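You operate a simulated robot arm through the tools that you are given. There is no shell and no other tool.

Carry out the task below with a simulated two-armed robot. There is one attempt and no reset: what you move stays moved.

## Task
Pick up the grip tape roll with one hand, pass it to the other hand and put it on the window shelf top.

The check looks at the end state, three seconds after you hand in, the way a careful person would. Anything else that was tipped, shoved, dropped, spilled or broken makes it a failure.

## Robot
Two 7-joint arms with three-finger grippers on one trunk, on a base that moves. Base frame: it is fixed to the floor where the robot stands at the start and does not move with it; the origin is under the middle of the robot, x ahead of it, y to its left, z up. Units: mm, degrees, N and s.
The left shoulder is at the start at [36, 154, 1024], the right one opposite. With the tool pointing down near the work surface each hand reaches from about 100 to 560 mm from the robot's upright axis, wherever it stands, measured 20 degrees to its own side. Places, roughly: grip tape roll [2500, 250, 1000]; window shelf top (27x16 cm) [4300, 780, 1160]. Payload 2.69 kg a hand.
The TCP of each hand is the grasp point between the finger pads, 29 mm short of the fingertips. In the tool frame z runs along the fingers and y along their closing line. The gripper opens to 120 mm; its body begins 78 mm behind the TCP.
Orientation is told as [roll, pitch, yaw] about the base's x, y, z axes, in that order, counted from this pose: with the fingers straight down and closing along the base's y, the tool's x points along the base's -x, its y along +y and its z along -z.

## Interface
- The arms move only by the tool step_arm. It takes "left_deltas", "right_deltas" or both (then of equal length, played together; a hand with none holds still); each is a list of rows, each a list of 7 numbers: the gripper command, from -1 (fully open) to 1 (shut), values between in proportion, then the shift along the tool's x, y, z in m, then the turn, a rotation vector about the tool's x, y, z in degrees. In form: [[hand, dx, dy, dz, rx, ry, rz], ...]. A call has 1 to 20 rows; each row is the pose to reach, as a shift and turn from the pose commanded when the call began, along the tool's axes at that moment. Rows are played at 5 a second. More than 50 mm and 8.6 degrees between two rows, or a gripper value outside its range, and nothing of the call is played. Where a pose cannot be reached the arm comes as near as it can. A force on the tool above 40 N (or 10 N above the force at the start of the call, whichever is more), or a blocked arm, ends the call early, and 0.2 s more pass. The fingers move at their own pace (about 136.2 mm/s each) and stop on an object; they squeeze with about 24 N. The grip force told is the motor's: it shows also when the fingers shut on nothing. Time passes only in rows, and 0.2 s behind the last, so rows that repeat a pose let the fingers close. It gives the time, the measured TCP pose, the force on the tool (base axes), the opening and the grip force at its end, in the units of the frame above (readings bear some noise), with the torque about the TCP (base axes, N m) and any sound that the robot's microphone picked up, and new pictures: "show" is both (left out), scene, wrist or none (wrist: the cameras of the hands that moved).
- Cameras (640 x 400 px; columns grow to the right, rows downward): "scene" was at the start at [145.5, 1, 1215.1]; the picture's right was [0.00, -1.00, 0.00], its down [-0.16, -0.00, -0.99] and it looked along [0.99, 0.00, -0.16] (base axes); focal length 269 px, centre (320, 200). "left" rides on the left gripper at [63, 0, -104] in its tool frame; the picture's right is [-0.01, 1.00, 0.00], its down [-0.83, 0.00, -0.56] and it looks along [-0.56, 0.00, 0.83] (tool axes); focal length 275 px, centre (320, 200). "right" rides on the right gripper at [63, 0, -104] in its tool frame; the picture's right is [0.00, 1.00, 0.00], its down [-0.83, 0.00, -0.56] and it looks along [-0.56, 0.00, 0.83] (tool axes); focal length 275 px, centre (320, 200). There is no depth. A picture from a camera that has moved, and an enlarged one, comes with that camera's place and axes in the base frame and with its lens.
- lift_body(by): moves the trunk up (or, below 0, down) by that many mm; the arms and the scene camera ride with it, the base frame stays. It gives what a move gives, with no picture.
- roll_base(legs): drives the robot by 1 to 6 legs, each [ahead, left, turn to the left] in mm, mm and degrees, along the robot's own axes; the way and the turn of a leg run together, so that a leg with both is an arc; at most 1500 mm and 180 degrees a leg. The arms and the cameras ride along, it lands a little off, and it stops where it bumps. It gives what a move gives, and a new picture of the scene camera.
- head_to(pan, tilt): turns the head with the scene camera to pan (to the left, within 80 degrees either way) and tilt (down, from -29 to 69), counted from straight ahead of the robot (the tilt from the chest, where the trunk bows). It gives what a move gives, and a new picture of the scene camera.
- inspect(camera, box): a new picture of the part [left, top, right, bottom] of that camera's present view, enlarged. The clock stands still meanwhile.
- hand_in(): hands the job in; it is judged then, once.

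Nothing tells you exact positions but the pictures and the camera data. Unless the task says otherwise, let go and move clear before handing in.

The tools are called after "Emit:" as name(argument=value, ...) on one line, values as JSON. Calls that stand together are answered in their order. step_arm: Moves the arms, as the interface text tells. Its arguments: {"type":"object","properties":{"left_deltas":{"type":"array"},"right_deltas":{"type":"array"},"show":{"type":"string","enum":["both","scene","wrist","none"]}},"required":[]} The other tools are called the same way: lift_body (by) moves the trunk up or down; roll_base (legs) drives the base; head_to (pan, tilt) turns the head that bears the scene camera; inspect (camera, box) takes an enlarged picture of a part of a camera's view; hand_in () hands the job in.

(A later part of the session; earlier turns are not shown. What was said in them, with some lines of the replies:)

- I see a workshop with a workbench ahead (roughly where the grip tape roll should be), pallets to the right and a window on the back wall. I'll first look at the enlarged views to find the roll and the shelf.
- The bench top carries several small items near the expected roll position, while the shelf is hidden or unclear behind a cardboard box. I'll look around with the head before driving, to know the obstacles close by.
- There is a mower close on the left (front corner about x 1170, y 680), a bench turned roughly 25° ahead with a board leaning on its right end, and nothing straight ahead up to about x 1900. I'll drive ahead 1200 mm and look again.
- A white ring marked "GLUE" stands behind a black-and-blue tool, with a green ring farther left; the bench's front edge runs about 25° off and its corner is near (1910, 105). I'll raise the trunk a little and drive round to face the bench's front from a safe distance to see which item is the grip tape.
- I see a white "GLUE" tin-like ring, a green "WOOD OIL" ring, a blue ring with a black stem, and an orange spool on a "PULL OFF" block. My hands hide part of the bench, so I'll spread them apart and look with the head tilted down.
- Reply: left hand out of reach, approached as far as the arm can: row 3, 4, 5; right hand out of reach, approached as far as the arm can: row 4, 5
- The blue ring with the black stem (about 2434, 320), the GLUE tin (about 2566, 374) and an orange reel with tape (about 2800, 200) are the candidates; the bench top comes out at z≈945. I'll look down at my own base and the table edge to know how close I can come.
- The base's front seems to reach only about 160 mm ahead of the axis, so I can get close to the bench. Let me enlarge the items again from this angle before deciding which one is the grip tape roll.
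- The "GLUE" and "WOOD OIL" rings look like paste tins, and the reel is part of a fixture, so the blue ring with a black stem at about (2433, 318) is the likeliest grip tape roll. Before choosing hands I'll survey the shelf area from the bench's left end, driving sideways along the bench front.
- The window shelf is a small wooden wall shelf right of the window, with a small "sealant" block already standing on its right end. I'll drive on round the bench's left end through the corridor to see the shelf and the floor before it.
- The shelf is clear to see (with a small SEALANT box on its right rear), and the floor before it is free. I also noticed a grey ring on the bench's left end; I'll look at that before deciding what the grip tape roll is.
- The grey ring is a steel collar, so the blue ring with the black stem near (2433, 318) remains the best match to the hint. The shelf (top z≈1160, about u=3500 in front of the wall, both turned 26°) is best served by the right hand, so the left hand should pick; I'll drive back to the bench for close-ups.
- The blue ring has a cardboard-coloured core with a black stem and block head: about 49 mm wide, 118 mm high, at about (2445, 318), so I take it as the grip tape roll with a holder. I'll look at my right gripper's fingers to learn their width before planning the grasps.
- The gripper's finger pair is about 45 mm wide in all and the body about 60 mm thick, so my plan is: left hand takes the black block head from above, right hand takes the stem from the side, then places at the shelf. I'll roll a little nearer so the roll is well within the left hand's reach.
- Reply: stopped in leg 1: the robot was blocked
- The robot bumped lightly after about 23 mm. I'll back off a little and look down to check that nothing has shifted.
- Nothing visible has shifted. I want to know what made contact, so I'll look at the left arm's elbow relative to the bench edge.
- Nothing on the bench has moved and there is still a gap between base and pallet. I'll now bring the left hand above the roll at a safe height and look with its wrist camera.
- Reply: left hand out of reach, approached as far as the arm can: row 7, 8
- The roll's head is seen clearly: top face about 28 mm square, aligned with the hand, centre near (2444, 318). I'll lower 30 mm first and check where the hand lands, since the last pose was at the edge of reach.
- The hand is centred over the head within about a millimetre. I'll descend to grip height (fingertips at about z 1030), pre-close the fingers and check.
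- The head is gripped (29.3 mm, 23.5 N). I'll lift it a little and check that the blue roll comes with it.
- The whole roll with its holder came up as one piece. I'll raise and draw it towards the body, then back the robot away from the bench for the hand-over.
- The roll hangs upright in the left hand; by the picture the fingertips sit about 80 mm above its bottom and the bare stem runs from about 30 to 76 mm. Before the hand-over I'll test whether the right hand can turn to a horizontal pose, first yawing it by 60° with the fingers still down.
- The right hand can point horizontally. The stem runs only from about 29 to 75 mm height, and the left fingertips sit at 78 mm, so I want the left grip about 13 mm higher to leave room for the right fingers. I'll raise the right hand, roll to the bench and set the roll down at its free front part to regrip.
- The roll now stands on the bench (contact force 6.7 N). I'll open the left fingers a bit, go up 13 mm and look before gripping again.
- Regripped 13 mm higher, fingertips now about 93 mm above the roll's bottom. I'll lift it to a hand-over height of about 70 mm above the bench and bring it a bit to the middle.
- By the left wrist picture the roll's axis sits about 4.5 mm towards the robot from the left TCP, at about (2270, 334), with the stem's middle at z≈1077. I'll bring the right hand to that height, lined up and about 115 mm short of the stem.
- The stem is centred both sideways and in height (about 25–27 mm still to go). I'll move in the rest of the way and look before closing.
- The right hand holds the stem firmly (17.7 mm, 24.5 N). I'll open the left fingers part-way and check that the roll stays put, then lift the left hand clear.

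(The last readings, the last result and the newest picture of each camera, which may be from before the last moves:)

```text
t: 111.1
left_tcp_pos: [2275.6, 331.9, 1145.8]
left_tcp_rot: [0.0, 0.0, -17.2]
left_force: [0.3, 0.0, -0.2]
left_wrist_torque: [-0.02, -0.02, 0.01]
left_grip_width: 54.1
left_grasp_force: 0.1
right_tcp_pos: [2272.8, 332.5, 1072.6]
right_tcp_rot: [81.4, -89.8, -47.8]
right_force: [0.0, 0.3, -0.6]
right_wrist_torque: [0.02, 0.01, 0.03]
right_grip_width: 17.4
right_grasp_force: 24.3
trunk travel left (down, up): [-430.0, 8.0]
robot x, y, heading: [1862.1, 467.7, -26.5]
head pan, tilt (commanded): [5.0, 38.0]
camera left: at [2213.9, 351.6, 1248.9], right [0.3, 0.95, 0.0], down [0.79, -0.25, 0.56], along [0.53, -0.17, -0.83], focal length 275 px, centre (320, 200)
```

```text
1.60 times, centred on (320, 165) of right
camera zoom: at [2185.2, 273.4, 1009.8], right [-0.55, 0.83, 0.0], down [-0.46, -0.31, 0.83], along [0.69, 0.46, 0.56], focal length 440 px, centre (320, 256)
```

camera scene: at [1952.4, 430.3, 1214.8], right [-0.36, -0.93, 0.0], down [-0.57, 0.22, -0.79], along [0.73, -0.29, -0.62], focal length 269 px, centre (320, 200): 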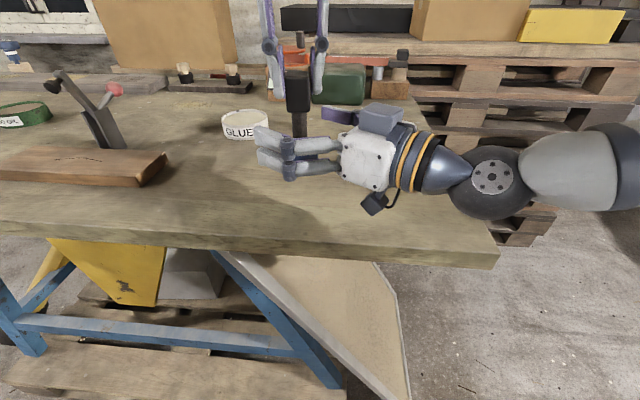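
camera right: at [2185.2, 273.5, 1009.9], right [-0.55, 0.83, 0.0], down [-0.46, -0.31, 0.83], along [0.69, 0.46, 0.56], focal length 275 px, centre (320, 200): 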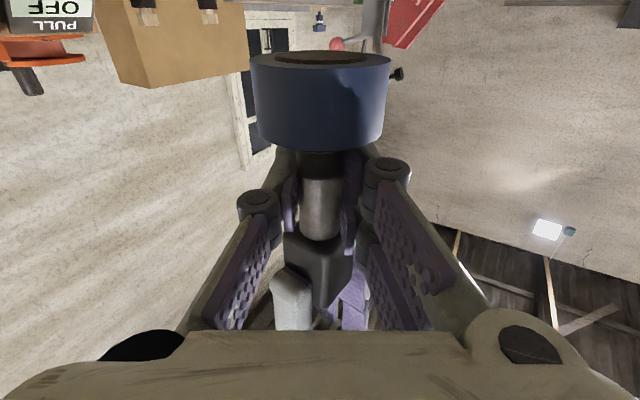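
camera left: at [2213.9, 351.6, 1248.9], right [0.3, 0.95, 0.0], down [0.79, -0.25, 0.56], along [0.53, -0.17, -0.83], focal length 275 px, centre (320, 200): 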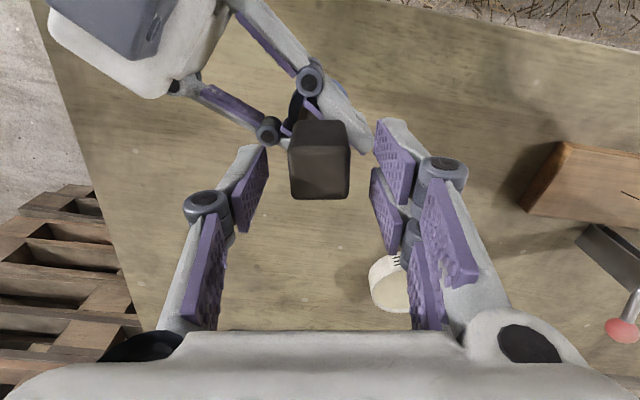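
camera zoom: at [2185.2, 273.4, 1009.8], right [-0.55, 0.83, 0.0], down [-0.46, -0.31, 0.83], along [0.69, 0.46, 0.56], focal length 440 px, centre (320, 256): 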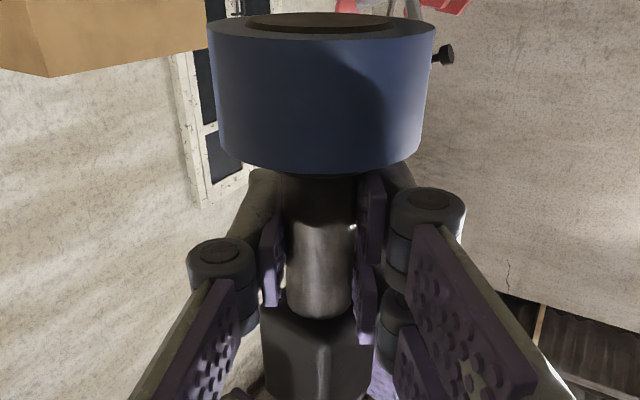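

Emit:
step_arm(left_deltas=[[0.0, 0, 0, -0.01, 0, 0, 0], [0.0, 0, 0, -0.02, 0, 0, 0], [0.0, 0, 0, -0.03, 0, 0, 0], [0.0, 0, 0, -0.04, 0, 0, 0], [0.0, 0, 0, -0.045, 0, 0, 0]], show="both")

```text
t: 112.3
left_tcp_pos: [2272.7, 334.5, 1187.8]
left_tcp_rot: [0.0, -0.1, -17.3]
left_force: [-0.7, 0.3, -0.3]
left_wrist_torque: [0.03, 0.03, 0.01]
left_grip_width: 59.9
left_grasp_force: 0.0
left hand out of reach, approached as far as the arm can: row 5
right_tcp_pos: [2272.7, 333.1, 1073.2]
right_tcp_rot: [85.4, -90.0, -52.0]
right_force: [0.8, -0.4, -0.9]
right_wrist_torque: [0.01, 0.02, 0.01]
right_grip_width: 18.0
right_grasp_force: 24.1
trunk travel left (down, up): [-430.0, 8.0]
robot x, y, heading: [1860.7, 466.7, -26.5]
head pan, tilt (commanded): [5.0, 38.0]
camera scene: at [1952.3, 430.5, 1214.8], right [-0.36, -0.93, 0.0], down [-0.57, 0.22, -0.79], along [0.73, -0.29, -0.62], focal length 269 px, centre (320, 200)
camera left: at [2211.4, 354.2, 1290.7], right [0.3, 0.95, 0.0], down [0.79, -0.25, 0.56], along [0.53, -0.17, -0.83], focal length 275 px, centre (320, 200)
```

scene: 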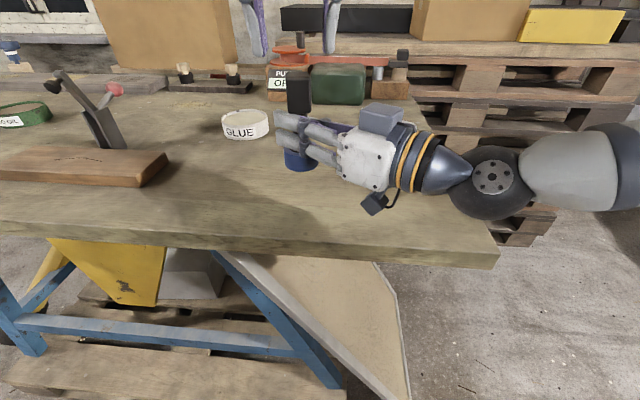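
left: 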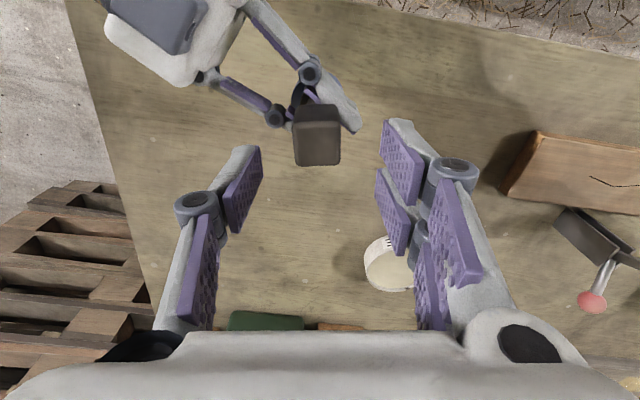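

The right hand alone now holds the roll, and the left fingertips are above it. I'll draw the left hand back and then out to the left side.

Emit:
step_arm(left_deltas=[[0.0, 0.03, 0.0, 0, 0, 0, 0], [0.0, 0.06, 0.0, 0, 0, 0, 0], [0.0, 0.08, 0.03, 0, 0, 0, 0], [0.0, 0.09, 0.07, 0, 0, 0, 0], [0.0, 0.1, 0.11, 0, 0, 0, 0], [0.0, 0.1, 0.15, 0, 0, 0, 0], [0.0, 0.1, 0.15, 0, 0, 0, 0]], show="scene")

```text
t: 113.9
left_tcp_pos: [2221.0, 507.6, 1186.7]
left_tcp_rot: [0.0, 0.0, -17.1]
left_force: [0.3, -0.1, 0.4]
left_wrist_torque: [0.03, 0.02, 0.03]
left_grip_width: 59.8
left_grasp_force: 0.1
right_tcp_pos: [2272.6, 332.5, 1073.5]
right_tcp_rot: [89.0, -89.8, -55.4]
right_force: [0.6, -0.6, -0.5]
right_wrist_torque: [-0.01, 0.0, 0.02]
right_grip_width: 17.4
right_grasp_force: 24.1
trunk travel left (down, up): [-430.0, 8.0]
robot x, y, heading: [1861.6, 466.4, -26.8]
head pan, tilt (commanded): [5.0, 38.0]
camera scene: at [1952.3, 429.9, 1214.8], right [-0.36, -0.93, 0.0], down [-0.57, 0.22, -0.79], along [0.73, -0.29, -0.62], focal length 269 px, centre (320, 200)
```

scene: 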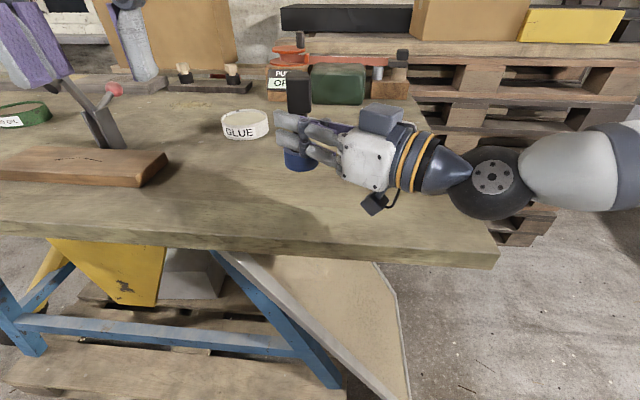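

Emit:
step_arm(right_deltas=[[1, -0.02, 0, 0, 0, 0, 0], [1, -0.04, 0, -0.005, 0, 0, 0], [1, -0.06, 0, -0.01, 0, 0, 0], [1, -0.08, 0, -0.02, 0, 0, 0], [1, -0.1, 0, -0.03, 0, 0, 0], [1, -0.1, 0, -0.03, 0, 0, 0]], show="none")

Emit:
roll_base(legs=[[-150, 0, 0]])

```text
t: 115.3
left_tcp_pos: [2221.1, 507.2, 1187.1]
left_tcp_rot: [0.0, 0.0, -17.2]
left_force: [1.0, 0.2, -0.3]
left_wrist_torque: [0.01, -0.03, 0.01]
left_grip_width: 59.8
left_grasp_force: 0.0
right_tcp_pos: [2247.8, 316.1, 1173.8]
right_tcp_rot: [65.3, -89.7, -31.7]
right_force: [-0.6, 0.8, -0.9]
right_wrist_torque: [0.02, 0.0, -0.02]
right_grip_width: 17.5
right_grasp_force: 24.1
trunk travel left (down, up): [-430.0, 8.0]
robot x, y, heading: [1860.7, 468.8, -26.5]
head pan, tilt (commanded): [5.0, 38.0]
```

```text
t: 116.6
left_tcp_pos: [2088.0, 573.2, 1187.0]
left_tcp_rot: [0.2, -0.1, -17.3]
left_force: [-0.4, -0.6, 0.2]
left_wrist_torque: [0.0, -0.03, -0.01]
left_grip_width: 60.2
left_grasp_force: 0.1
right_tcp_pos: [2112.5, 382.3, 1173.6]
right_tcp_rot: [82.5, -89.9, -49.1]
right_force: [-0.2, -0.3, -1.7]
right_wrist_torque: [-0.04, 0.0, -0.02]
right_grip_width: 17.7
right_grasp_force: 23.8
trunk travel left (down, up): [-430.0, 8.0]
robot x, y, heading: [1728.2, 533.0, -26.6]
head pan, tilt (commanded): [5.0, 38.0]
camera scene: at [1818.9, 496.5, 1214.8], right [-0.37, -0.93, 0.0], down [-0.57, 0.23, -0.79], along [0.73, -0.29, -0.62], focal length 269 px, centre (320, 200)
```

scene: 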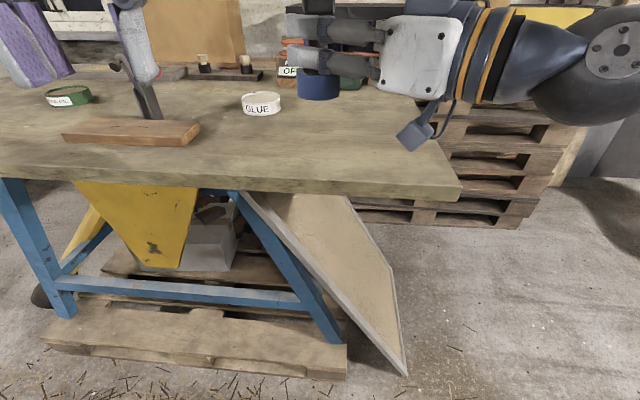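

Now I'll drive left along the bench front and then ahead through the corridor, as before, towards the shelf.

Emit:
roll_base(legs=[[0, 1400, 0.6], [0, 310, 0], [800, 0, 0]])

Emit:
head_to(pan=0, tilt=15)

```text
t: 134.1
left_tcp_pos: [3550.8, 1799.6, 1186.0]
left_tcp_rot: [0.0, 0.0, -15.6]
left_force: [-0.6, -0.1, -0.4]
left_wrist_torque: [-0.01, 0.04, -0.01]
left_grip_width: 60.1
left_grasp_force: 0.1
right_tcp_pos: [3581.3, 1609.2, 1173.5]
right_tcp_rot: [74.0, -89.9, -38.9]
right_force: [0.0, 0.3, -0.4]
right_wrist_torque: [0.01, 0.02, 0.05]
right_grip_width: 17.6
right_grasp_force: 24.2
trunk travel left (down, up): [-430.0, 8.0]
robot x, y, heading: [3189.6, 1752.1, -24.7]
head pan, tilt (commanded): [5.0, 38.0]
camera scene: at [3284.3, 1715.7, 1214.8], right [-0.34, -0.94, 0.0], down [-0.58, 0.21, -0.79], along [0.74, -0.27, -0.62], focal length 269 px, centre (320, 200)
```

scene: 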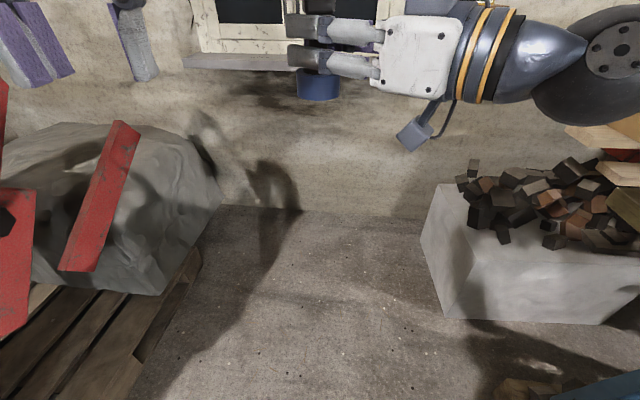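

```text
t: 134.9
left_tcp_pos: [3549.9, 1800.3, 1186.6]
left_tcp_rot: [0.0, 0.0, -15.7]
left_force: [-1.3, 0.5, 0.8]
left_wrist_torque: [0.0, 0.03, 0.0]
left_grip_width: 60.2
left_grasp_force: 0.2
right_tcp_pos: [3580.8, 1608.6, 1173.5]
right_tcp_rot: [71.4, -89.9, -36.3]
right_force: [0.7, -0.5, -0.6]
right_wrist_torque: [-0.01, 0.0, -0.01]
right_grip_width: 17.7
right_grasp_force: 24.1
trunk travel left (down, up): [-430.0, 8.0]
robot x, y, heading: [3193.1, 1751.7, -24.8]
head pan, tilt (commanded): [0.0, 15.0]
camera scene: at [3287.7, 1705.8, 1251.3], right [-0.42, -0.91, 0.0], down [-0.24, 0.11, -0.97], along [0.88, -0.41, -0.26], focal length 269 px, centre (320, 200)
```

scene: 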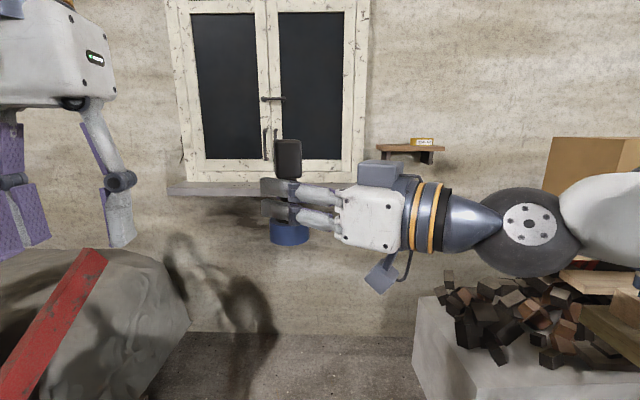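

The roll is still held upright and the way to the wall is free. I'll roll 700 mm further ahead, then turn the right hand to point at the wall.

Emit:
roll_base(legs=[[700, 0, -1.2]])

Emit:
head_to(pan=-30, tilt=15)

Emit:
inspect(camera="scene", box=[160, 60, 400, 210])

```text
t: 138.8
left_tcp_pos: [4184.5, 1492.3, 1187.8]
left_tcp_rot: [0.0, 0.0, -16.8]
left_force: [0.5, 0.3, 0.8]
left_wrist_torque: [0.0, 0.05, -0.04]
left_grip_width: 59.8
left_grasp_force: 0.1
right_tcp_pos: [4211.7, 1300.8, 1173.3]
right_tcp_rot: [71.7, -89.9, -38.0]
right_force: [0.8, 0.3, -1.1]
right_wrist_torque: [-0.01, -0.04, 0.05]
right_grip_width: 17.6
right_grasp_force: 24.4
trunk travel left (down, up): [-430.0, 8.0]
robot x, y, heading: [3826.0, 1450.9, -25.9]
head pan, tilt (commanded): [0.0, 15.0]
camera scene: at [3919.9, 1403.3, 1251.4], right [-0.44, -0.9, 0.0], down [-0.23, 0.11, -0.97], along [0.87, -0.42, -0.26], focal length 269 px, centre (320, 200)
```

scene: 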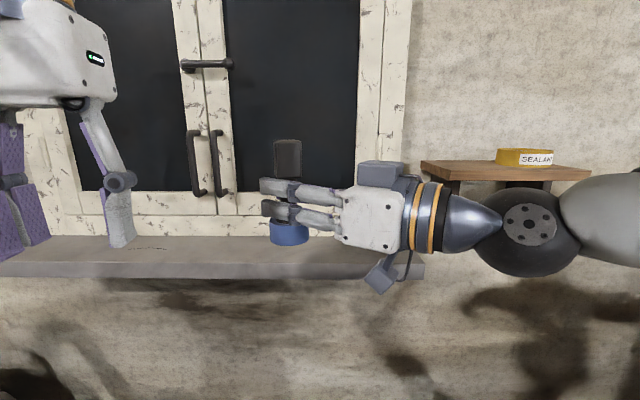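

```text
t: 139.7
left_tcp_pos: [4185.3, 1492.9, 1186.2]
left_tcp_rot: [0.0, 0.1, -16.9]
left_force: [-0.6, 0.0, -0.1]
left_wrist_torque: [-0.01, -0.02, 0.0]
left_grip_width: 60.2
left_grasp_force: 0.1
right_tcp_pos: [4211.5, 1301.3, 1173.1]
right_tcp_rot: [69.9, -90.0, -35.9]
right_force: [0.6, -1.1, -0.8]
right_wrist_torque: [0.02, 0.01, -0.02]
right_grip_width: 17.5
right_grasp_force: 24.3
trunk travel left (down, up): [-430.0, 8.0]
robot x, y, heading: [3824.1, 1451.4, -25.8]
head pan, tilt (commanded): [-30.0, 15.0]
camera scene: at [3888.0, 1366.9, 1251.4], right [-0.83, -0.56, 0.0], down [-0.15, 0.21, -0.97], along [0.54, -0.8, -0.26], focal length 269 px, centre (320, 200)
```

scene: 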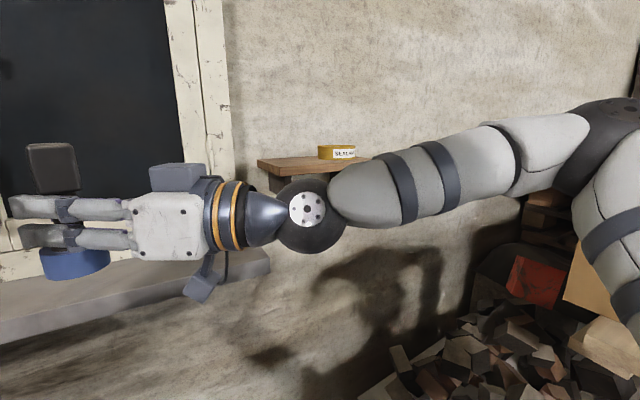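

```text
2.67 times, centred on (280, 135) of scene
camera zoom: at [3888.0, 1366.9, 1251.4], right [-0.83, -0.56, 0.0], down [-0.15, 0.21, -0.97], along [0.54, -0.8, -0.26], focal length 718 px, centre (427, 373)
```

zoom: 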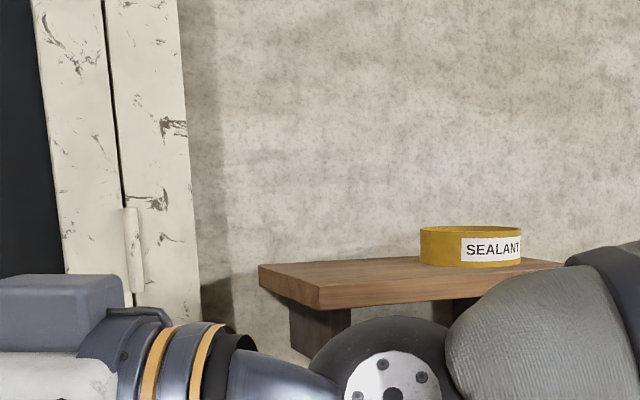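

The shelf's near edge comes out at about u=3440 (my turned axes), its left edge at about e=2722, its top near z 1165, with a yellow SEALANT tin on the right rear. I'll turn the right hand to point straight at the wall while raising it and bringing it in front of the right shoulder.

Emit:
step_arm(right_deltas=[[1, -0.01, -0.017, -0.017, 7.5, 0, 0], [1, -0.02, -0.033, -0.034, 15, 0, 0], [1, -0.029, -0.05, -0.051, 22.5, 0, 0], [1, -0.038, -0.067, -0.068, 30, 0, 0], [1, -0.048, -0.083, -0.086, 37.5, 0, 0], [1, -0.058, -0.1, -0.103, 45, 0, 0], [1, -0.067, -0.117, -0.12, 52.5, 0, 0], [1, -0.075, -0.133, -0.137, 60, 0, 0], [1, -0.075, -0.133, -0.137, 60, 0, 0]], show="both")

```text
t: 141.7
left_tcp_pos: [4183.1, 1492.8, 1186.8]
left_tcp_rot: [0.1, -0.1, -16.8]
left_force: [0.8, 0.9, 0.5]
left_wrist_torque: [0.0, -0.02, -0.03]
left_grip_width: 60.1
left_grasp_force: 0.1
right_tcp_pos: [4171.7, 1113.9, 1247.8]
right_tcp_rot: [10.4, -89.9, -36.4]
right_force: [0.0, 0.0, -0.6]
right_wrist_torque: [0.01, -0.03, -0.02]
right_grip_width: 17.5
right_grasp_force: 24.0
trunk travel left (down, up): [-430.0, 8.0]
robot x, y, heading: [3824.2, 1448.6, -26.1]
head pan, tilt (commanded): [-30.0, 15.0]
camera scene: at [3887.9, 1366.8, 1251.4], right [-0.83, -0.56, 0.0], down [-0.14, 0.21, -0.97], along [0.54, -0.8, -0.26], focal length 269 px, centre (320, 200)
camera right: at [4076.8, 1159.1, 1184.7], right [0.44, 0.9, 0.0], down [-0.5, 0.25, 0.83], along [0.75, -0.36, 0.55], focal length 275 px, centre (320, 200)
```

scene: 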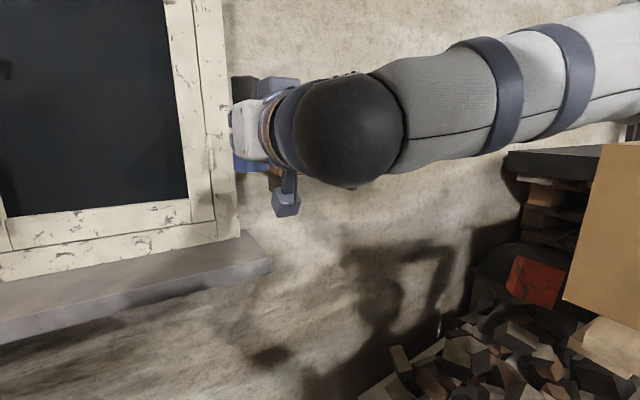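
right: 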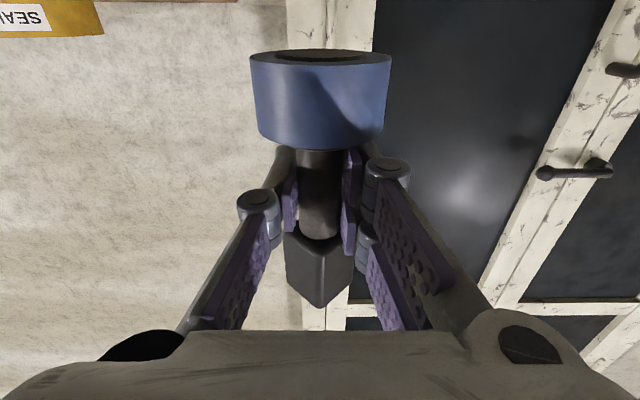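

The right hand now points at the wall with the roll upright at z≈1248. I'll roll ahead 150 mm, then 173 mm to the right, so that the roll comes in line with the shelf's free left part, still short of it.

Emit:
roll_base(legs=[[150, 0, 0], [0, -173, 0]])

Emit:
head_to(pan=-14, tilt=12)

Emit:
inspect(camera="right", box=[0, 0, 640, 400])

```text
t: 144.7
left_tcp_pos: [4242.6, 1271.8, 1186.7]
left_tcp_rot: [0.0, 0.0, -16.8]
left_force: [-0.3, 0.0, 0.5]
left_wrist_torque: [0.01, -0.01, 0.02]
left_grip_width: 60.0
left_grasp_force: 0.0
right_tcp_pos: [4230.5, 892.9, 1247.0]
right_tcp_rot: [17.6, -89.9, -43.6]
right_force: [-0.7, -0.3, -0.8]
right_wrist_torque: [-0.01, 0.01, 0.01]
right_grip_width: 17.7
right_grasp_force: 24.4
trunk travel left (down, up): [-430.0, 8.0]
robot x, y, heading: [3887.4, 1228.6, -25.8]
head pan, tilt (commanded): [-30.0, 15.0]
camera scene: at [3946.1, 1145.3, 1251.4], right [-0.83, -0.56, 0.0], down [-0.14, 0.21, -0.97], along [0.54, -0.8, -0.26], focal length 269 px, centre (320, 200)
```

scene: 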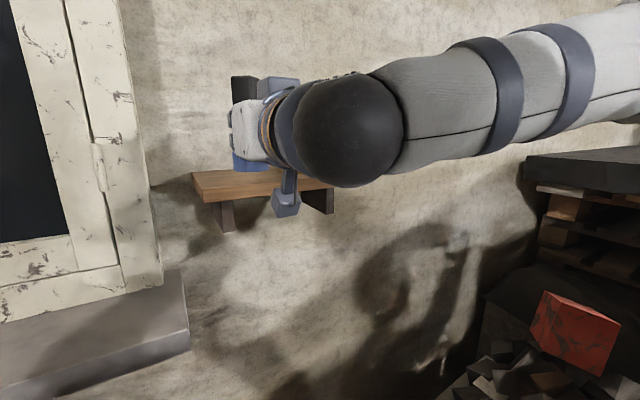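

```text
t: 145.4
left_tcp_pos: [4243.0, 1271.6, 1187.4]
left_tcp_rot: [-0.2, 0.0, -16.8]
left_force: [-0.5, 1.0, -0.1]
left_wrist_torque: [0.01, -0.01, 0.03]
left_grip_width: 59.9
left_grasp_force: 0.1
right_tcp_pos: [4230.1, 893.1, 1247.6]
right_tcp_rot: [7.7, -89.9, -33.6]
right_force: [0.3, -0.1, -0.7]
right_wrist_torque: [-0.02, 0.0, 0.01]
right_grip_width: 17.6
right_grasp_force: 23.9
trunk travel left (down, up): [-430.0, 8.0]
robot x, y, heading: [3887.0, 1228.3, -25.8]
head pan, tilt (commanded): [-14.0, 12.0]
camera scene: at [3965.4, 1163.1, 1256.2], right [-0.64, -0.77, 0.0], down [-0.16, 0.13, -0.98], along [0.75, -0.63, -0.21], focal length 269 px, centre (320, 200)
```

scene: 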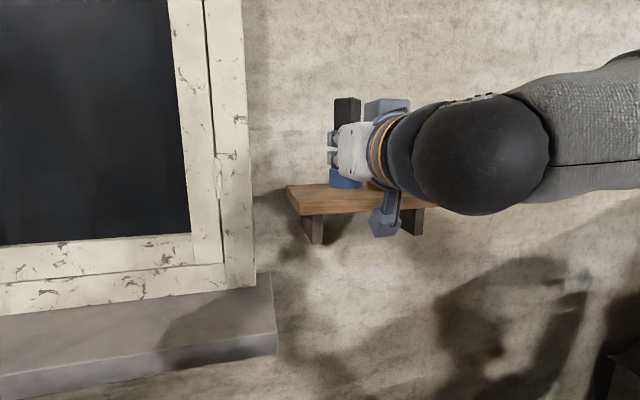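

```text
1.00 times, centred on (320, 200) of right (not enlarged: the box is as wide or as high as the picture)
camera zoom: at [4135.4, 938.1, 1184.6], right [0.44, 0.9, 0.0], down [-0.5, 0.25, 0.83], along [0.75, -0.36, 0.55], focal length 275 px, centre (320, 200)
```

zoom: 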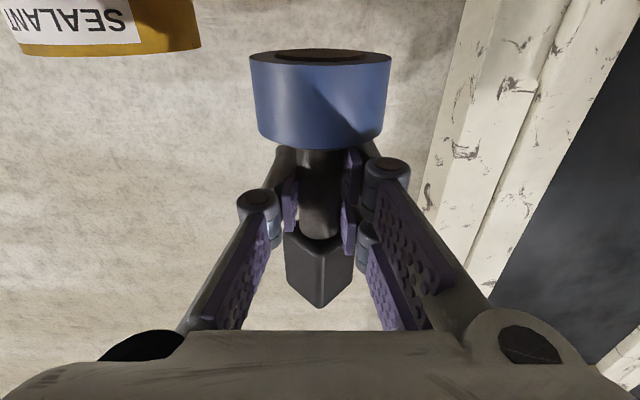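

Emit:
inspect(camera="scene", box=[270, 80, 430, 260])

```text
2.22 times, centred on (350, 170) of scene
camera zoom: at [3965.4, 1163.1, 1256.2], right [-0.64, -0.77, 0.0], down [-0.16, 0.13, -0.98], along [0.75, -0.63, -0.21], focal length 598 px, centre (253, 267)
```

zoom: 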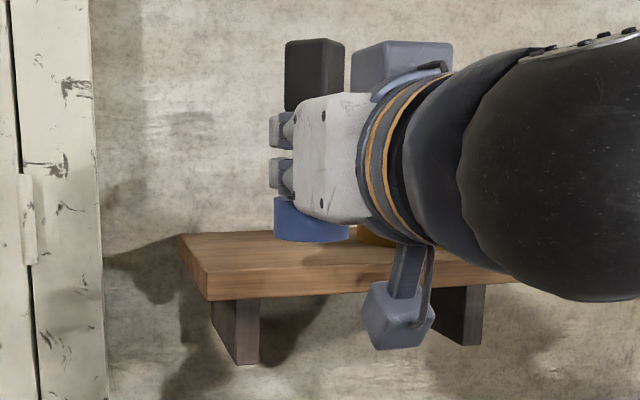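

The roll is in line with the shelf's free left part (tin well to the right), its bottom about 20 mm above the shelf top, which I estimate at z≈1170–1175 with the front edge at u≈3415–3440. I'll move the hand forward 79 mm over the shelf and check.

Emit:
step_arm(right_deltas=[[1, 0, 0, 0.02, 0, 0, 0], [1, 0, 0, 0.04, 0, 0, 0], [1, 0, 0, 0.06, 0, 0, 0], [1, 0, 0, 0.079, 0, 0, 0], [1, 0, 0, 0.079, 0, 0, 0]], show="both")

Emit:
inspect(camera="scene", box=[270, 80, 430, 260])

```text
t: 146.6
left_tcp_pos: [4242.0, 1272.2, 1186.5]
left_tcp_rot: [0.0, 0.1, -16.7]
left_force: [0.4, -0.5, 0.3]
left_wrist_torque: [-0.01, 0.0, 0.0]
left_grip_width: 60.1
left_grasp_force: 0.1
right_tcp_pos: [4299.4, 858.5, 1247.0]
right_tcp_rot: [9.9, -89.9, -35.9]
right_force: [-0.8, 0.3, -1.0]
right_wrist_torque: [0.04, 0.0, -0.03]
right_grip_width: 18.0
right_grasp_force: 24.3
trunk travel left (down, up): [-430.0, 8.0]
robot x, y, heading: [3885.2, 1228.2, -26.0]
head pan, tilt (commanded): [-14.0, 12.0]
camera scene: at [3965.2, 1163.2, 1256.3], right [-0.64, -0.77, 0.0], down [-0.16, 0.13, -0.98], along [0.75, -0.63, -0.21], focal length 269 px, centre (320, 200)
camera right: at [4206.0, 902.8, 1184.5], right [0.44, 0.9, 0.0], down [-0.5, 0.25, 0.83], along [0.75, -0.36, 0.55], focal length 275 px, centre (320, 200)
```

scene: 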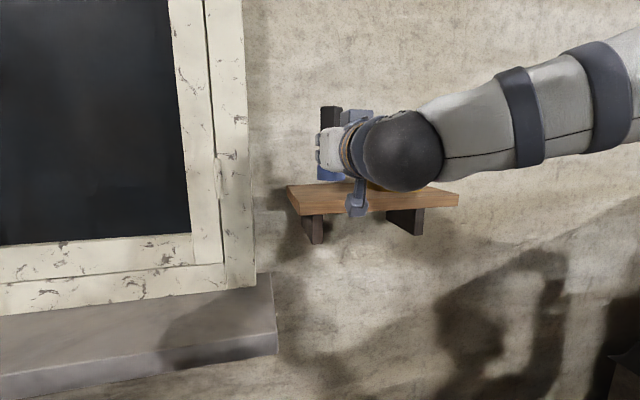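
right: 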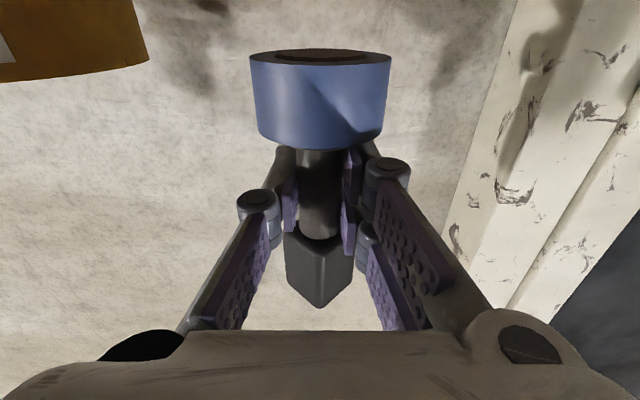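

```text
2.22 times, centred on (350, 170) of scene
camera zoom: at [3965.2, 1163.2, 1256.3], right [-0.64, -0.77, 0.0], down [-0.16, 0.13, -0.98], along [0.75, -0.63, -0.21], focal length 598 px, centre (253, 267)
```

zoom: 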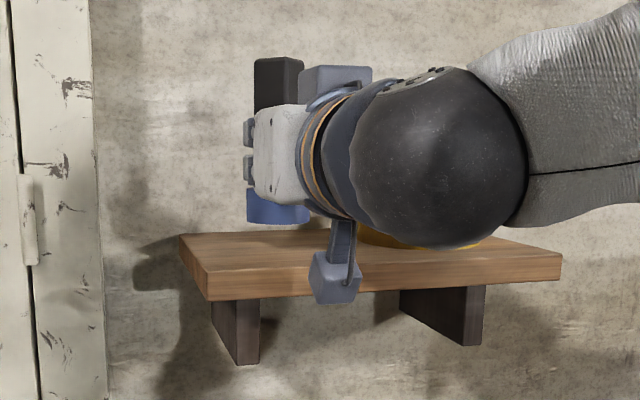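

The roll is over the shelf, about 60 mm in from the front edge and 65 mm from the left edge. I'll lower it 16 mm first and look at the remaining gap.

Emit:
step_arm(right_deltas=[[1, 0.006, 0, 0, 0, 0, 0], [1, 0.012, 0, 0, 0, 0, 0], [1, 0.016, 0, 0, 0, 0, 0], [1, 0.016, 0, 0, 0, 0, 0]], show="none")

Emit:
inspect(camera="scene", box=[280, 90, 400, 225])

```text
t: 147.6
left_tcp_pos: [4242.6, 1270.1, 1186.5]
left_tcp_rot: [0.0, -0.1, -16.8]
left_force: [-0.7, -1.0, -1.1]
left_wrist_torque: [0.01, 0.02, 0.01]
left_grip_width: 59.8
left_grasp_force: 0.0
right_tcp_pos: [4301.0, 858.8, 1230.9]
right_tcp_rot: [4.3, -89.9, -30.3]
right_force: [-0.1, -0.7, -1.5]
right_wrist_torque: [-0.01, 0.03, 0.0]
right_grip_width: 17.8
right_grasp_force: 24.0
trunk travel left (down, up): [-430.0, 8.0]
robot x, y, heading: [3882.1, 1227.4, -26.0]
head pan, tilt (commanded): [-14.0, 12.0]
```

```text
2.96 times, centred on (340, 158) of scene
camera zoom: at [3965.4, 1163.1, 1256.3], right [-0.64, -0.77, 0.0], down [-0.16, 0.13, -0.98], along [0.75, -0.63, -0.21], focal length 798 px, centre (261, 326)
```

zoom: 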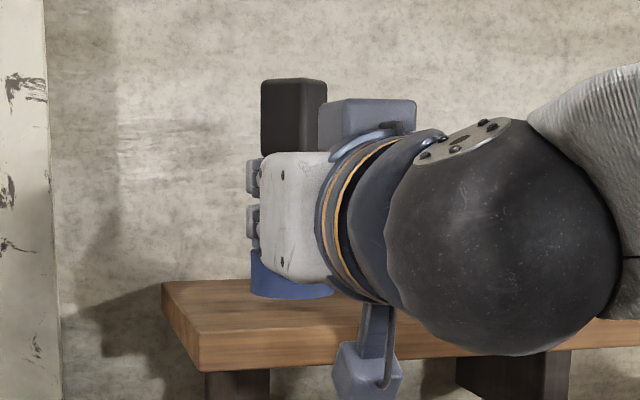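

Emit:
step_arm(right_deltas=[[1, 0.0015, 0, 0, 0, 0, 0], [1, 0.003, 0, 0, 0, 0, 0], [1, 0.0045, 0, 0, 0, 0, 0], [1, 0.0045, 0, 0, 0, 0, 0]], show="none")

```text
t: 148.6
left_tcp_pos: [4242.9, 1271.7, 1187.3]
left_tcp_rot: [0.0, 0.0, -16.8]
left_force: [-0.2, -0.2, -0.7]
left_wrist_torque: [0.03, 0.0, 0.0]
left_grip_width: 60.0
left_grasp_force: 0.1
right_tcp_pos: [4299.6, 858.6, 1227.3]
right_tcp_rot: [8.7, -89.9, -34.7]
right_force: [0.9, 0.2, -1.0]
right_wrist_torque: [0.03, -0.01, 0.02]
right_grip_width: 17.6
right_grasp_force: 24.0
trunk travel left (down, up): [-430.0, 8.0]
robot x, y, heading: [3881.7, 1229.4, -25.9]
head pan, tilt (commanded): [-14.0, 12.0]
```

Emit:
step_arm(right_deltas=[[1, 0.001, 0, 0, 0, 0, 0], [1, 0.002, 0, 0, 0, 0, 0], [1, 0.002, 0, 0, 0, 0, 0]], show="none")

Emit:
inspect(camera="scene", box=[290, 130, 380, 220])

```text
t: 149.4
left_tcp_pos: [4243.3, 1272.1, 1186.8]
left_tcp_rot: [0.0, 0.0, -16.7]
left_force: [0.5, 0.9, 0.3]
left_wrist_torque: [-0.01, 0.01, -0.01]
left_grip_width: 59.8
left_grasp_force: 0.0
right_tcp_pos: [4300.7, 859.5, 1225.0]
right_tcp_rot: [-3.3, -90.0, -22.7]
right_force: [-0.2, -1.0, -0.7]
right_wrist_torque: [-0.01, -0.01, 0.0]
right_grip_width: 17.5
right_grasp_force: 23.9
trunk travel left (down, up): [-430.0, 8.0]
robot x, y, heading: [3883.1, 1227.7, -26.1]
head pan, tilt (commanded): [-14.0, 12.0]
```

```text
4.44 times, centred on (335, 175) of scene
camera zoom: at [3965.4, 1163.2, 1256.3], right [-0.64, -0.77, 0.0], down [-0.16, 0.13, -0.98], along [0.75, -0.63, -0.21], focal length 1197 px, centre (253, 311)
```

zoom: 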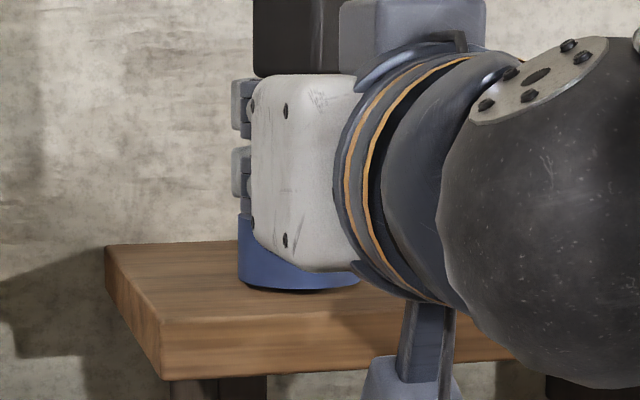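

Emit:
step_arm(right_deltas=[[1, 0.0008, 0, 0, 0, 0, 0], [1, 0.0015, 0, 0, 0, 0, 0], [1, 0.0015, 0, 0, 0, 0, 0]], show="none")

```text
t: 150.2
left_tcp_pos: [4243.4, 1270.9, 1187.3]
left_tcp_rot: [0.0, 0.0, -16.8]
left_force: [0.1, 0.8, -0.4]
left_wrist_torque: [-0.01, -0.01, 0.01]
left_grip_width: 60.1
left_grasp_force: 0.0
right_tcp_pos: [4300.8, 860.0, 1223.4]
right_tcp_rot: [12.2, -89.8, -38.3]
right_force: [0.4, 0.4, -0.3]
right_wrist_torque: [0.0, -0.03, 0.03]
right_grip_width: 17.7
right_grasp_force: 23.7
trunk travel left (down, up): [-430.0, 8.0]
robot x, y, heading: [3883.6, 1224.8, -26.0]
head pan, tilt (commanded): [-14.0, 12.0]
```

Emit:
step_arm(right_deltas=[[1, 0.0008, 0, 0, 0, 0, 0], [1, 0.0015, 0, 0, 0, 0, 0], [1, 0.0015, 0, 0, 0, 0, 0]], show="none")

Emit:
inspect(camera="scene", box=[290, 130, 380, 220])

```text
t: 151.0
left_tcp_pos: [4242.5, 1271.9, 1186.4]
left_tcp_rot: [-0.2, -0.1, -16.9]
left_force: [0.1, -0.9, 0.1]
left_wrist_torque: [-0.03, 0.03, -0.03]
left_grip_width: 59.8
left_grasp_force: 0.1
right_tcp_pos: [4300.6, 858.5, 1222.6]
right_tcp_rot: [21.5, -90.0, -47.5]
right_force: [1.4, 0.1, 2.8]
right_wrist_torque: [0.03, 0.0, 0.0]
right_grip_width: 17.6
right_grasp_force: 24.1
trunk travel left (down, up): [-430.0, 8.0]
robot x, y, heading: [3883.8, 1227.7, -25.9]
head pan, tilt (commanded): [-14.0, 12.0]
```

```text
4.44 times, centred on (335, 175) of scene
camera zoom: at [3965.4, 1163.3, 1256.3], right [-0.64, -0.77, 0.0], down [-0.16, 0.13, -0.98], along [0.75, -0.63, -0.21], focal length 1197 px, centre (253, 311)
```

zoom: 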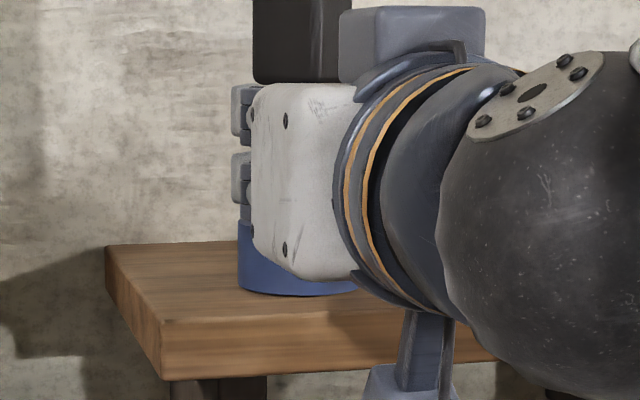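

Emit:
step_arm(right_deltas=[[1, 0.0004, 0, 0, 0, 0, 0], [1, 0.0008, 0, 0, 0, 0, 0], [1, 0.0008, 0, 0, 0, 0, 0]], show="wrist")

```text
t: 151.8
left_tcp_pos: [4241.4, 1271.5, 1187.5]
left_tcp_rot: [-0.1, -0.2, -16.8]
left_force: [0.4, -0.8, -0.2]
left_wrist_torque: [0.0, 0.0, 0.01]
left_grip_width: 60.0
left_grasp_force: 0.0
right_tcp_pos: [4300.8, 859.6, 1223.4]
right_tcp_rot: [164.6, -89.8, 169.4]
right_force: [2.5, -1.7, 9.1]
right_wrist_torque: [-0.03, 0.08, 0.03]
right_grip_width: 17.4
right_grasp_force: 24.4
trunk travel left (down, up): [-430.0, 8.0]
robot x, y, heading: [3884.0, 1229.4, -25.8]
head pan, tilt (commanded): [-14.0, 12.0]
camera right: at [4206.4, 903.8, 1159.3], right [0.44, 0.9, 0.0], down [-0.5, 0.25, 0.83], along [0.75, -0.36, 0.56], focal length 275 px, centre (320, 200)
```

right: 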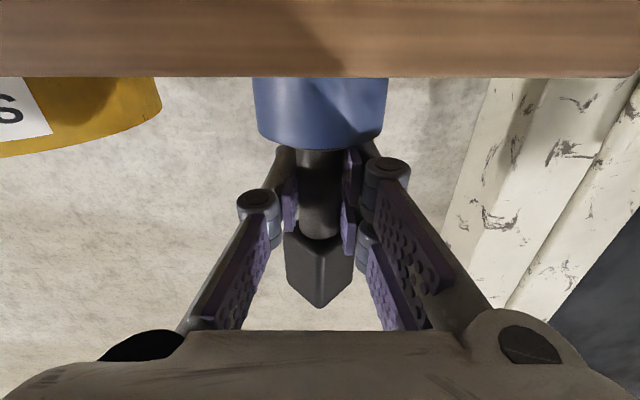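

The roll now rests on the shelf (9 N contact). I'll ease off slightly and open the right fingers gently to about 46 mm, then look.

Emit:
step_arm(right_deltas=[[1, -0.0005, 0, 0, 0, 0, 0], [0.65, -0.0005, 0, 0, 0, 0, 0], [0.55, -0.0005, 0, 0, 0, 0, 0], [0.4, -0.0005, 0, 0, 0, 0, 0], [0.23, -0.0005, 0, 0, 0, 0, 0], [0.23, -0.0005, 0, 0, 0, 0, 0]], show="wrist")

Emit:
inspect(camera="scene", box=[270, 80, 430, 260])

```text
t: 153.2
left_tcp_pos: [4243.5, 1271.3, 1186.9]
left_tcp_rot: [-0.1, 0.0, -16.8]
left_force: [-0.2, 0.4, 0.2]
left_wrist_torque: [0.0, -0.04, 0.04]
left_grip_width: 59.8
left_grasp_force: 0.0
right_tcp_pos: [4300.4, 859.0, 1221.9]
right_tcp_rot: [11.7, -89.9, -37.6]
right_force: [0.4, -0.3, -0.5]
right_wrist_torque: [0.03, 0.0, -0.01]
right_grip_width: 46.3
right_grasp_force: 0.0
trunk travel left (down, up): [-430.0, 8.0]
robot x, y, heading: [3884.1, 1231.0, -26.1]
head pan, tilt (commanded): [-14.0, 12.0]
camera right: at [4206.5, 903.8, 1158.8], right [0.44, 0.9, 0.0], down [-0.5, 0.25, 0.83], along [0.75, -0.36, 0.55], focal length 275 px, centre (320, 200)
```

right: 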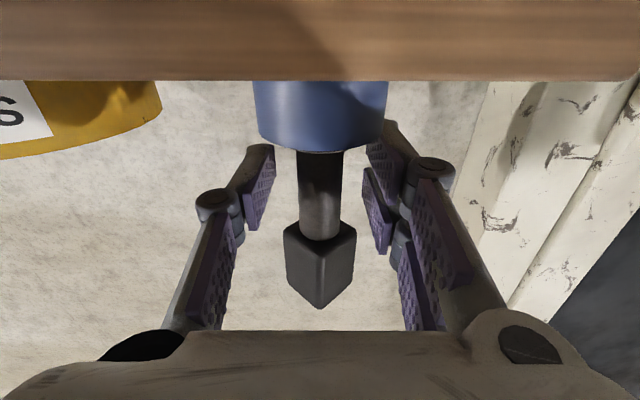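

```text
2.22 times, centred on (350, 170) of scene
camera zoom: at [3965.4, 1163.2, 1256.3], right [-0.64, -0.77, 0.0], down [-0.16, 0.13, -0.98], along [0.75, -0.63, -0.21], focal length 598 px, centre (253, 267)
```

zoom: 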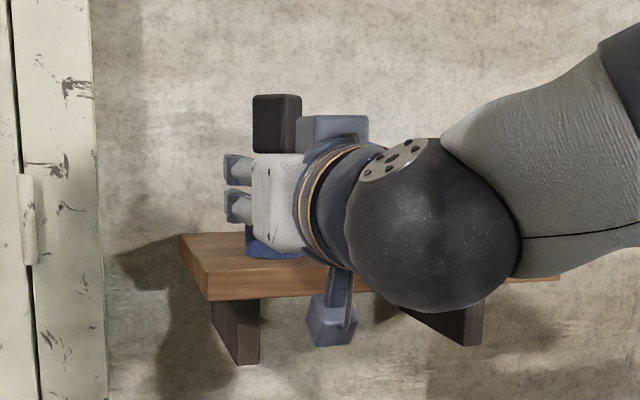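

The roll stands by itself. I'll open a little wider for clearance (60 mm, still clear of the tin) and draw the hand straight back.

Emit:
step_arm(right_deltas=[[0.1, 0, 0, 0, 0, 0, 0], [0.0, 0, 0, 0, 0, 0, 0], [0.0, 0, 0, -0.01, 0, 0, 0], [0.0, 0, 0, -0.025, 0, 0, 0], [0.0, 0, 0, -0.045, 0, 0, 0], [0.0, 0, 0, -0.065, 0, 0, 0]], show="both")

```text
t: 154.6
left_tcp_pos: [4242.7, 1271.2, 1186.6]
left_tcp_rot: [0.0, 0.0, -16.9]
left_force: [0.1, 0.9, -0.2]
left_wrist_torque: [-0.02, 0.0, -0.01]
left_grip_width: 60.0
left_grasp_force: 0.0
right_tcp_pos: [4241.9, 886.2, 1222.4]
right_tcp_rot: [-8.4, -89.9, -17.7]
right_force: [0.1, -0.8, -0.1]
right_wrist_torque: [0.01, 0.05, -0.03]
right_grip_width: 60.2
right_grasp_force: 0.1
trunk travel left (down, up): [-430.0, 8.0]
robot x, y, heading: [3883.2, 1226.0, -25.9]
head pan, tilt (commanded): [-14.0, 12.0]
camera scene: at [3965.1, 1163.2, 1256.3], right [-0.64, -0.77, 0.0], down [-0.16, 0.13, -0.98], along [0.75, -0.63, -0.21], focal length 269 px, centre (320, 200)
camera right: at [4147.7, 931.9, 1158.8], right [0.44, 0.9, 0.0], down [-0.5, 0.25, 0.83], along [0.75, -0.36, 0.55], focal length 275 px, centre (320, 200)
```

scene: 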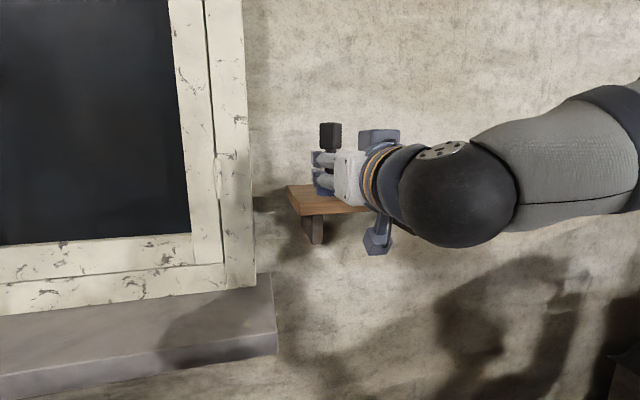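
right: 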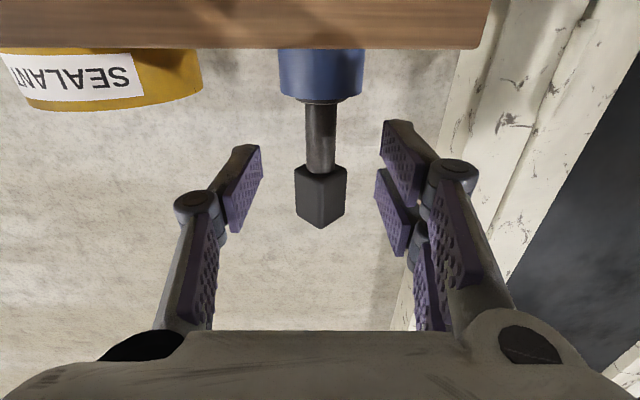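

Emit:
roll_base(legs=[[-250, 0, 0]])

Emit:
head_to(pan=-10, tilt=8)

Emit:
inspect(camera="scene", box=[260, 100, 460, 240])

Emit:
inspect(camera="right", box=[0, 0, 640, 400])

```text
t: 156.5
left_tcp_pos: [4016.9, 1379.2, 1186.9]
left_tcp_rot: [-0.1, 0.0, -16.9]
left_force: [-0.3, -0.2, 0.2]
left_wrist_torque: [0.03, 0.0, -0.01]
left_grip_width: 60.0
left_grasp_force: 0.1
right_tcp_pos: [4017.0, 996.1, 1221.9]
right_tcp_rot: [6.0, -89.8, -32.2]
right_force: [-1.1, 0.7, -0.7]
right_wrist_torque: [-0.02, 0.0, 0.03]
right_grip_width: 60.0
right_grasp_force: 0.1
trunk travel left (down, up): [-430.0, 8.0]
robot x, y, heading: [3659.5, 1339.2, -26.1]
head pan, tilt (commanded): [-14.0, 12.0]
camera scene: at [3739.9, 1273.0, 1256.3], right [-0.64, -0.77, 0.0], down [-0.16, 0.13, -0.98], along [0.75, -0.63, -0.21], focal length 269 px, centre (320, 200)
```

scene: 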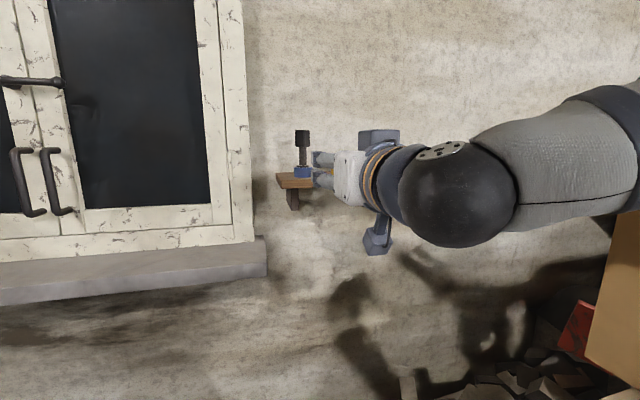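

```text
t: 157.1
left_tcp_pos: [4018.9, 1380.5, 1186.2]
left_tcp_rot: [-0.1, 0.0, -16.9]
left_force: [0.1, -0.4, -0.3]
left_wrist_torque: [0.01, -0.01, 0.05]
left_grip_width: 60.2
left_grasp_force: 0.0
right_tcp_pos: [4018.0, 996.8, 1221.7]
right_tcp_rot: [4.6, -89.9, -30.7]
right_force: [0.2, 0.0, 0.3]
right_wrist_torque: [-0.01, -0.01, 0.0]
right_grip_width: 60.1
right_grasp_force: 0.0
trunk travel left (down, up): [-430.0, 8.0]
robot x, y, heading: [3655.4, 1338.1, -26.1]
head pan, tilt (commanded): [-10.0, 8.0]
camera scene: at [3743.8, 1278.2, 1262.7], right [-0.59, -0.81, 0.0], down [-0.11, 0.08, -0.99], along [0.8, -0.58, -0.14], focal length 269 px, centre (320, 200)
```

scene: 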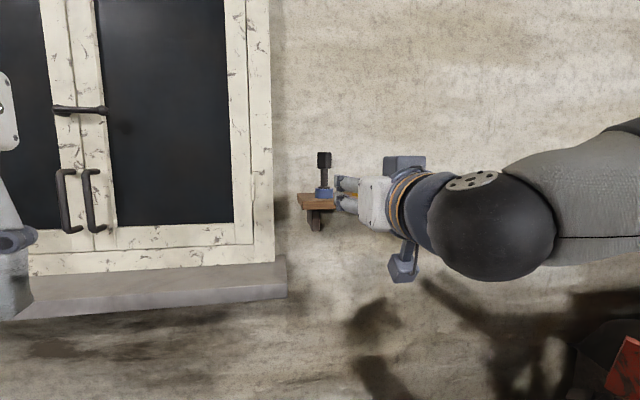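

```text
2.86 times, centred on (360, 170) of scene
camera zoom: at [3743.8, 1278.2, 1262.7], right [-0.59, -0.81, 0.0], down [-0.11, 0.08, -0.99], along [0.8, -0.58, -0.14], focal length 770 px, centre (206, 286)
```

zoom: 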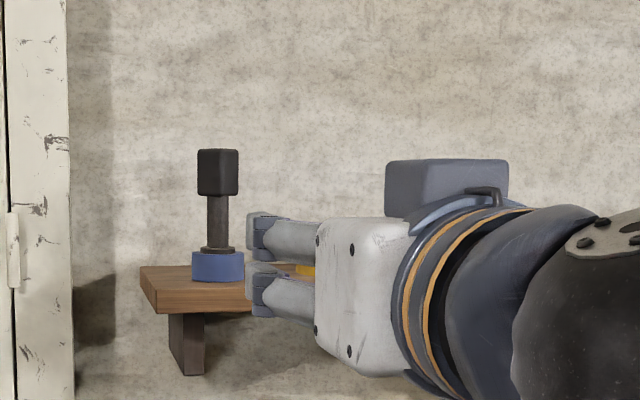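

```text
1.00 times, centred on (320, 200) of right (not enlarged: the box is as wide or as high as the picture)
camera zoom: at [3922.8, 1041.2, 1158.6], right [0.44, 0.9, 0.0], down [-0.5, 0.25, 0.83], along [0.75, -0.36, 0.55], focal length 275 px, centre (320, 200)
```

zoom: 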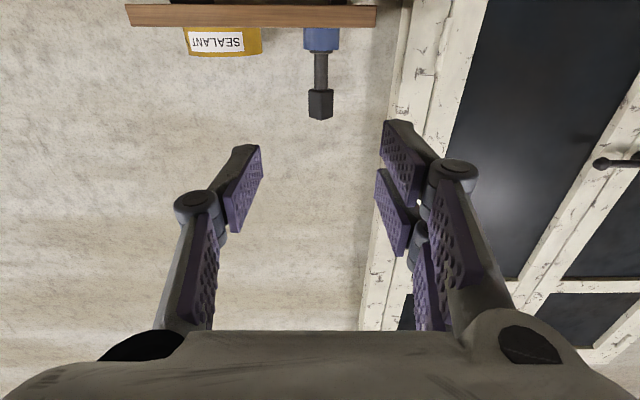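

The roll stands upright on the free left part of the shelf, the SEALANT tin beside it is untouched, and both hands are clear by about 300 mm. I'm handing the job in.

Emit:
hand_in()

```text
The job is handed in.
```

The job is handed in: the roll stands upright on the left part of the window shelf, about 60 mm in from the front edge. The SEALANT tin beside it was not touched, and both hands were well clear.

- **Which object:** nothing on the bench was labelled as grip tape. I took the blue ring with a black stem and block head as the grip tape roll. It stood near the place you gave, and the other rings were tins marked GLUE and WOOD OIL. The orange reel was part of a fixture.
- **Pass:** the left hand picked the roll up from the bench by its head. I set it down once on a free part of the bench to grip it higher, then passed it in the air to the right hand. The right hand took it by the stem and placed it.
- **Bump:** while moving close to the bench, the base was blocked after about 23 mm. I backed off and looked, and saw nothing that had shifted, but I did not find out what it touched.
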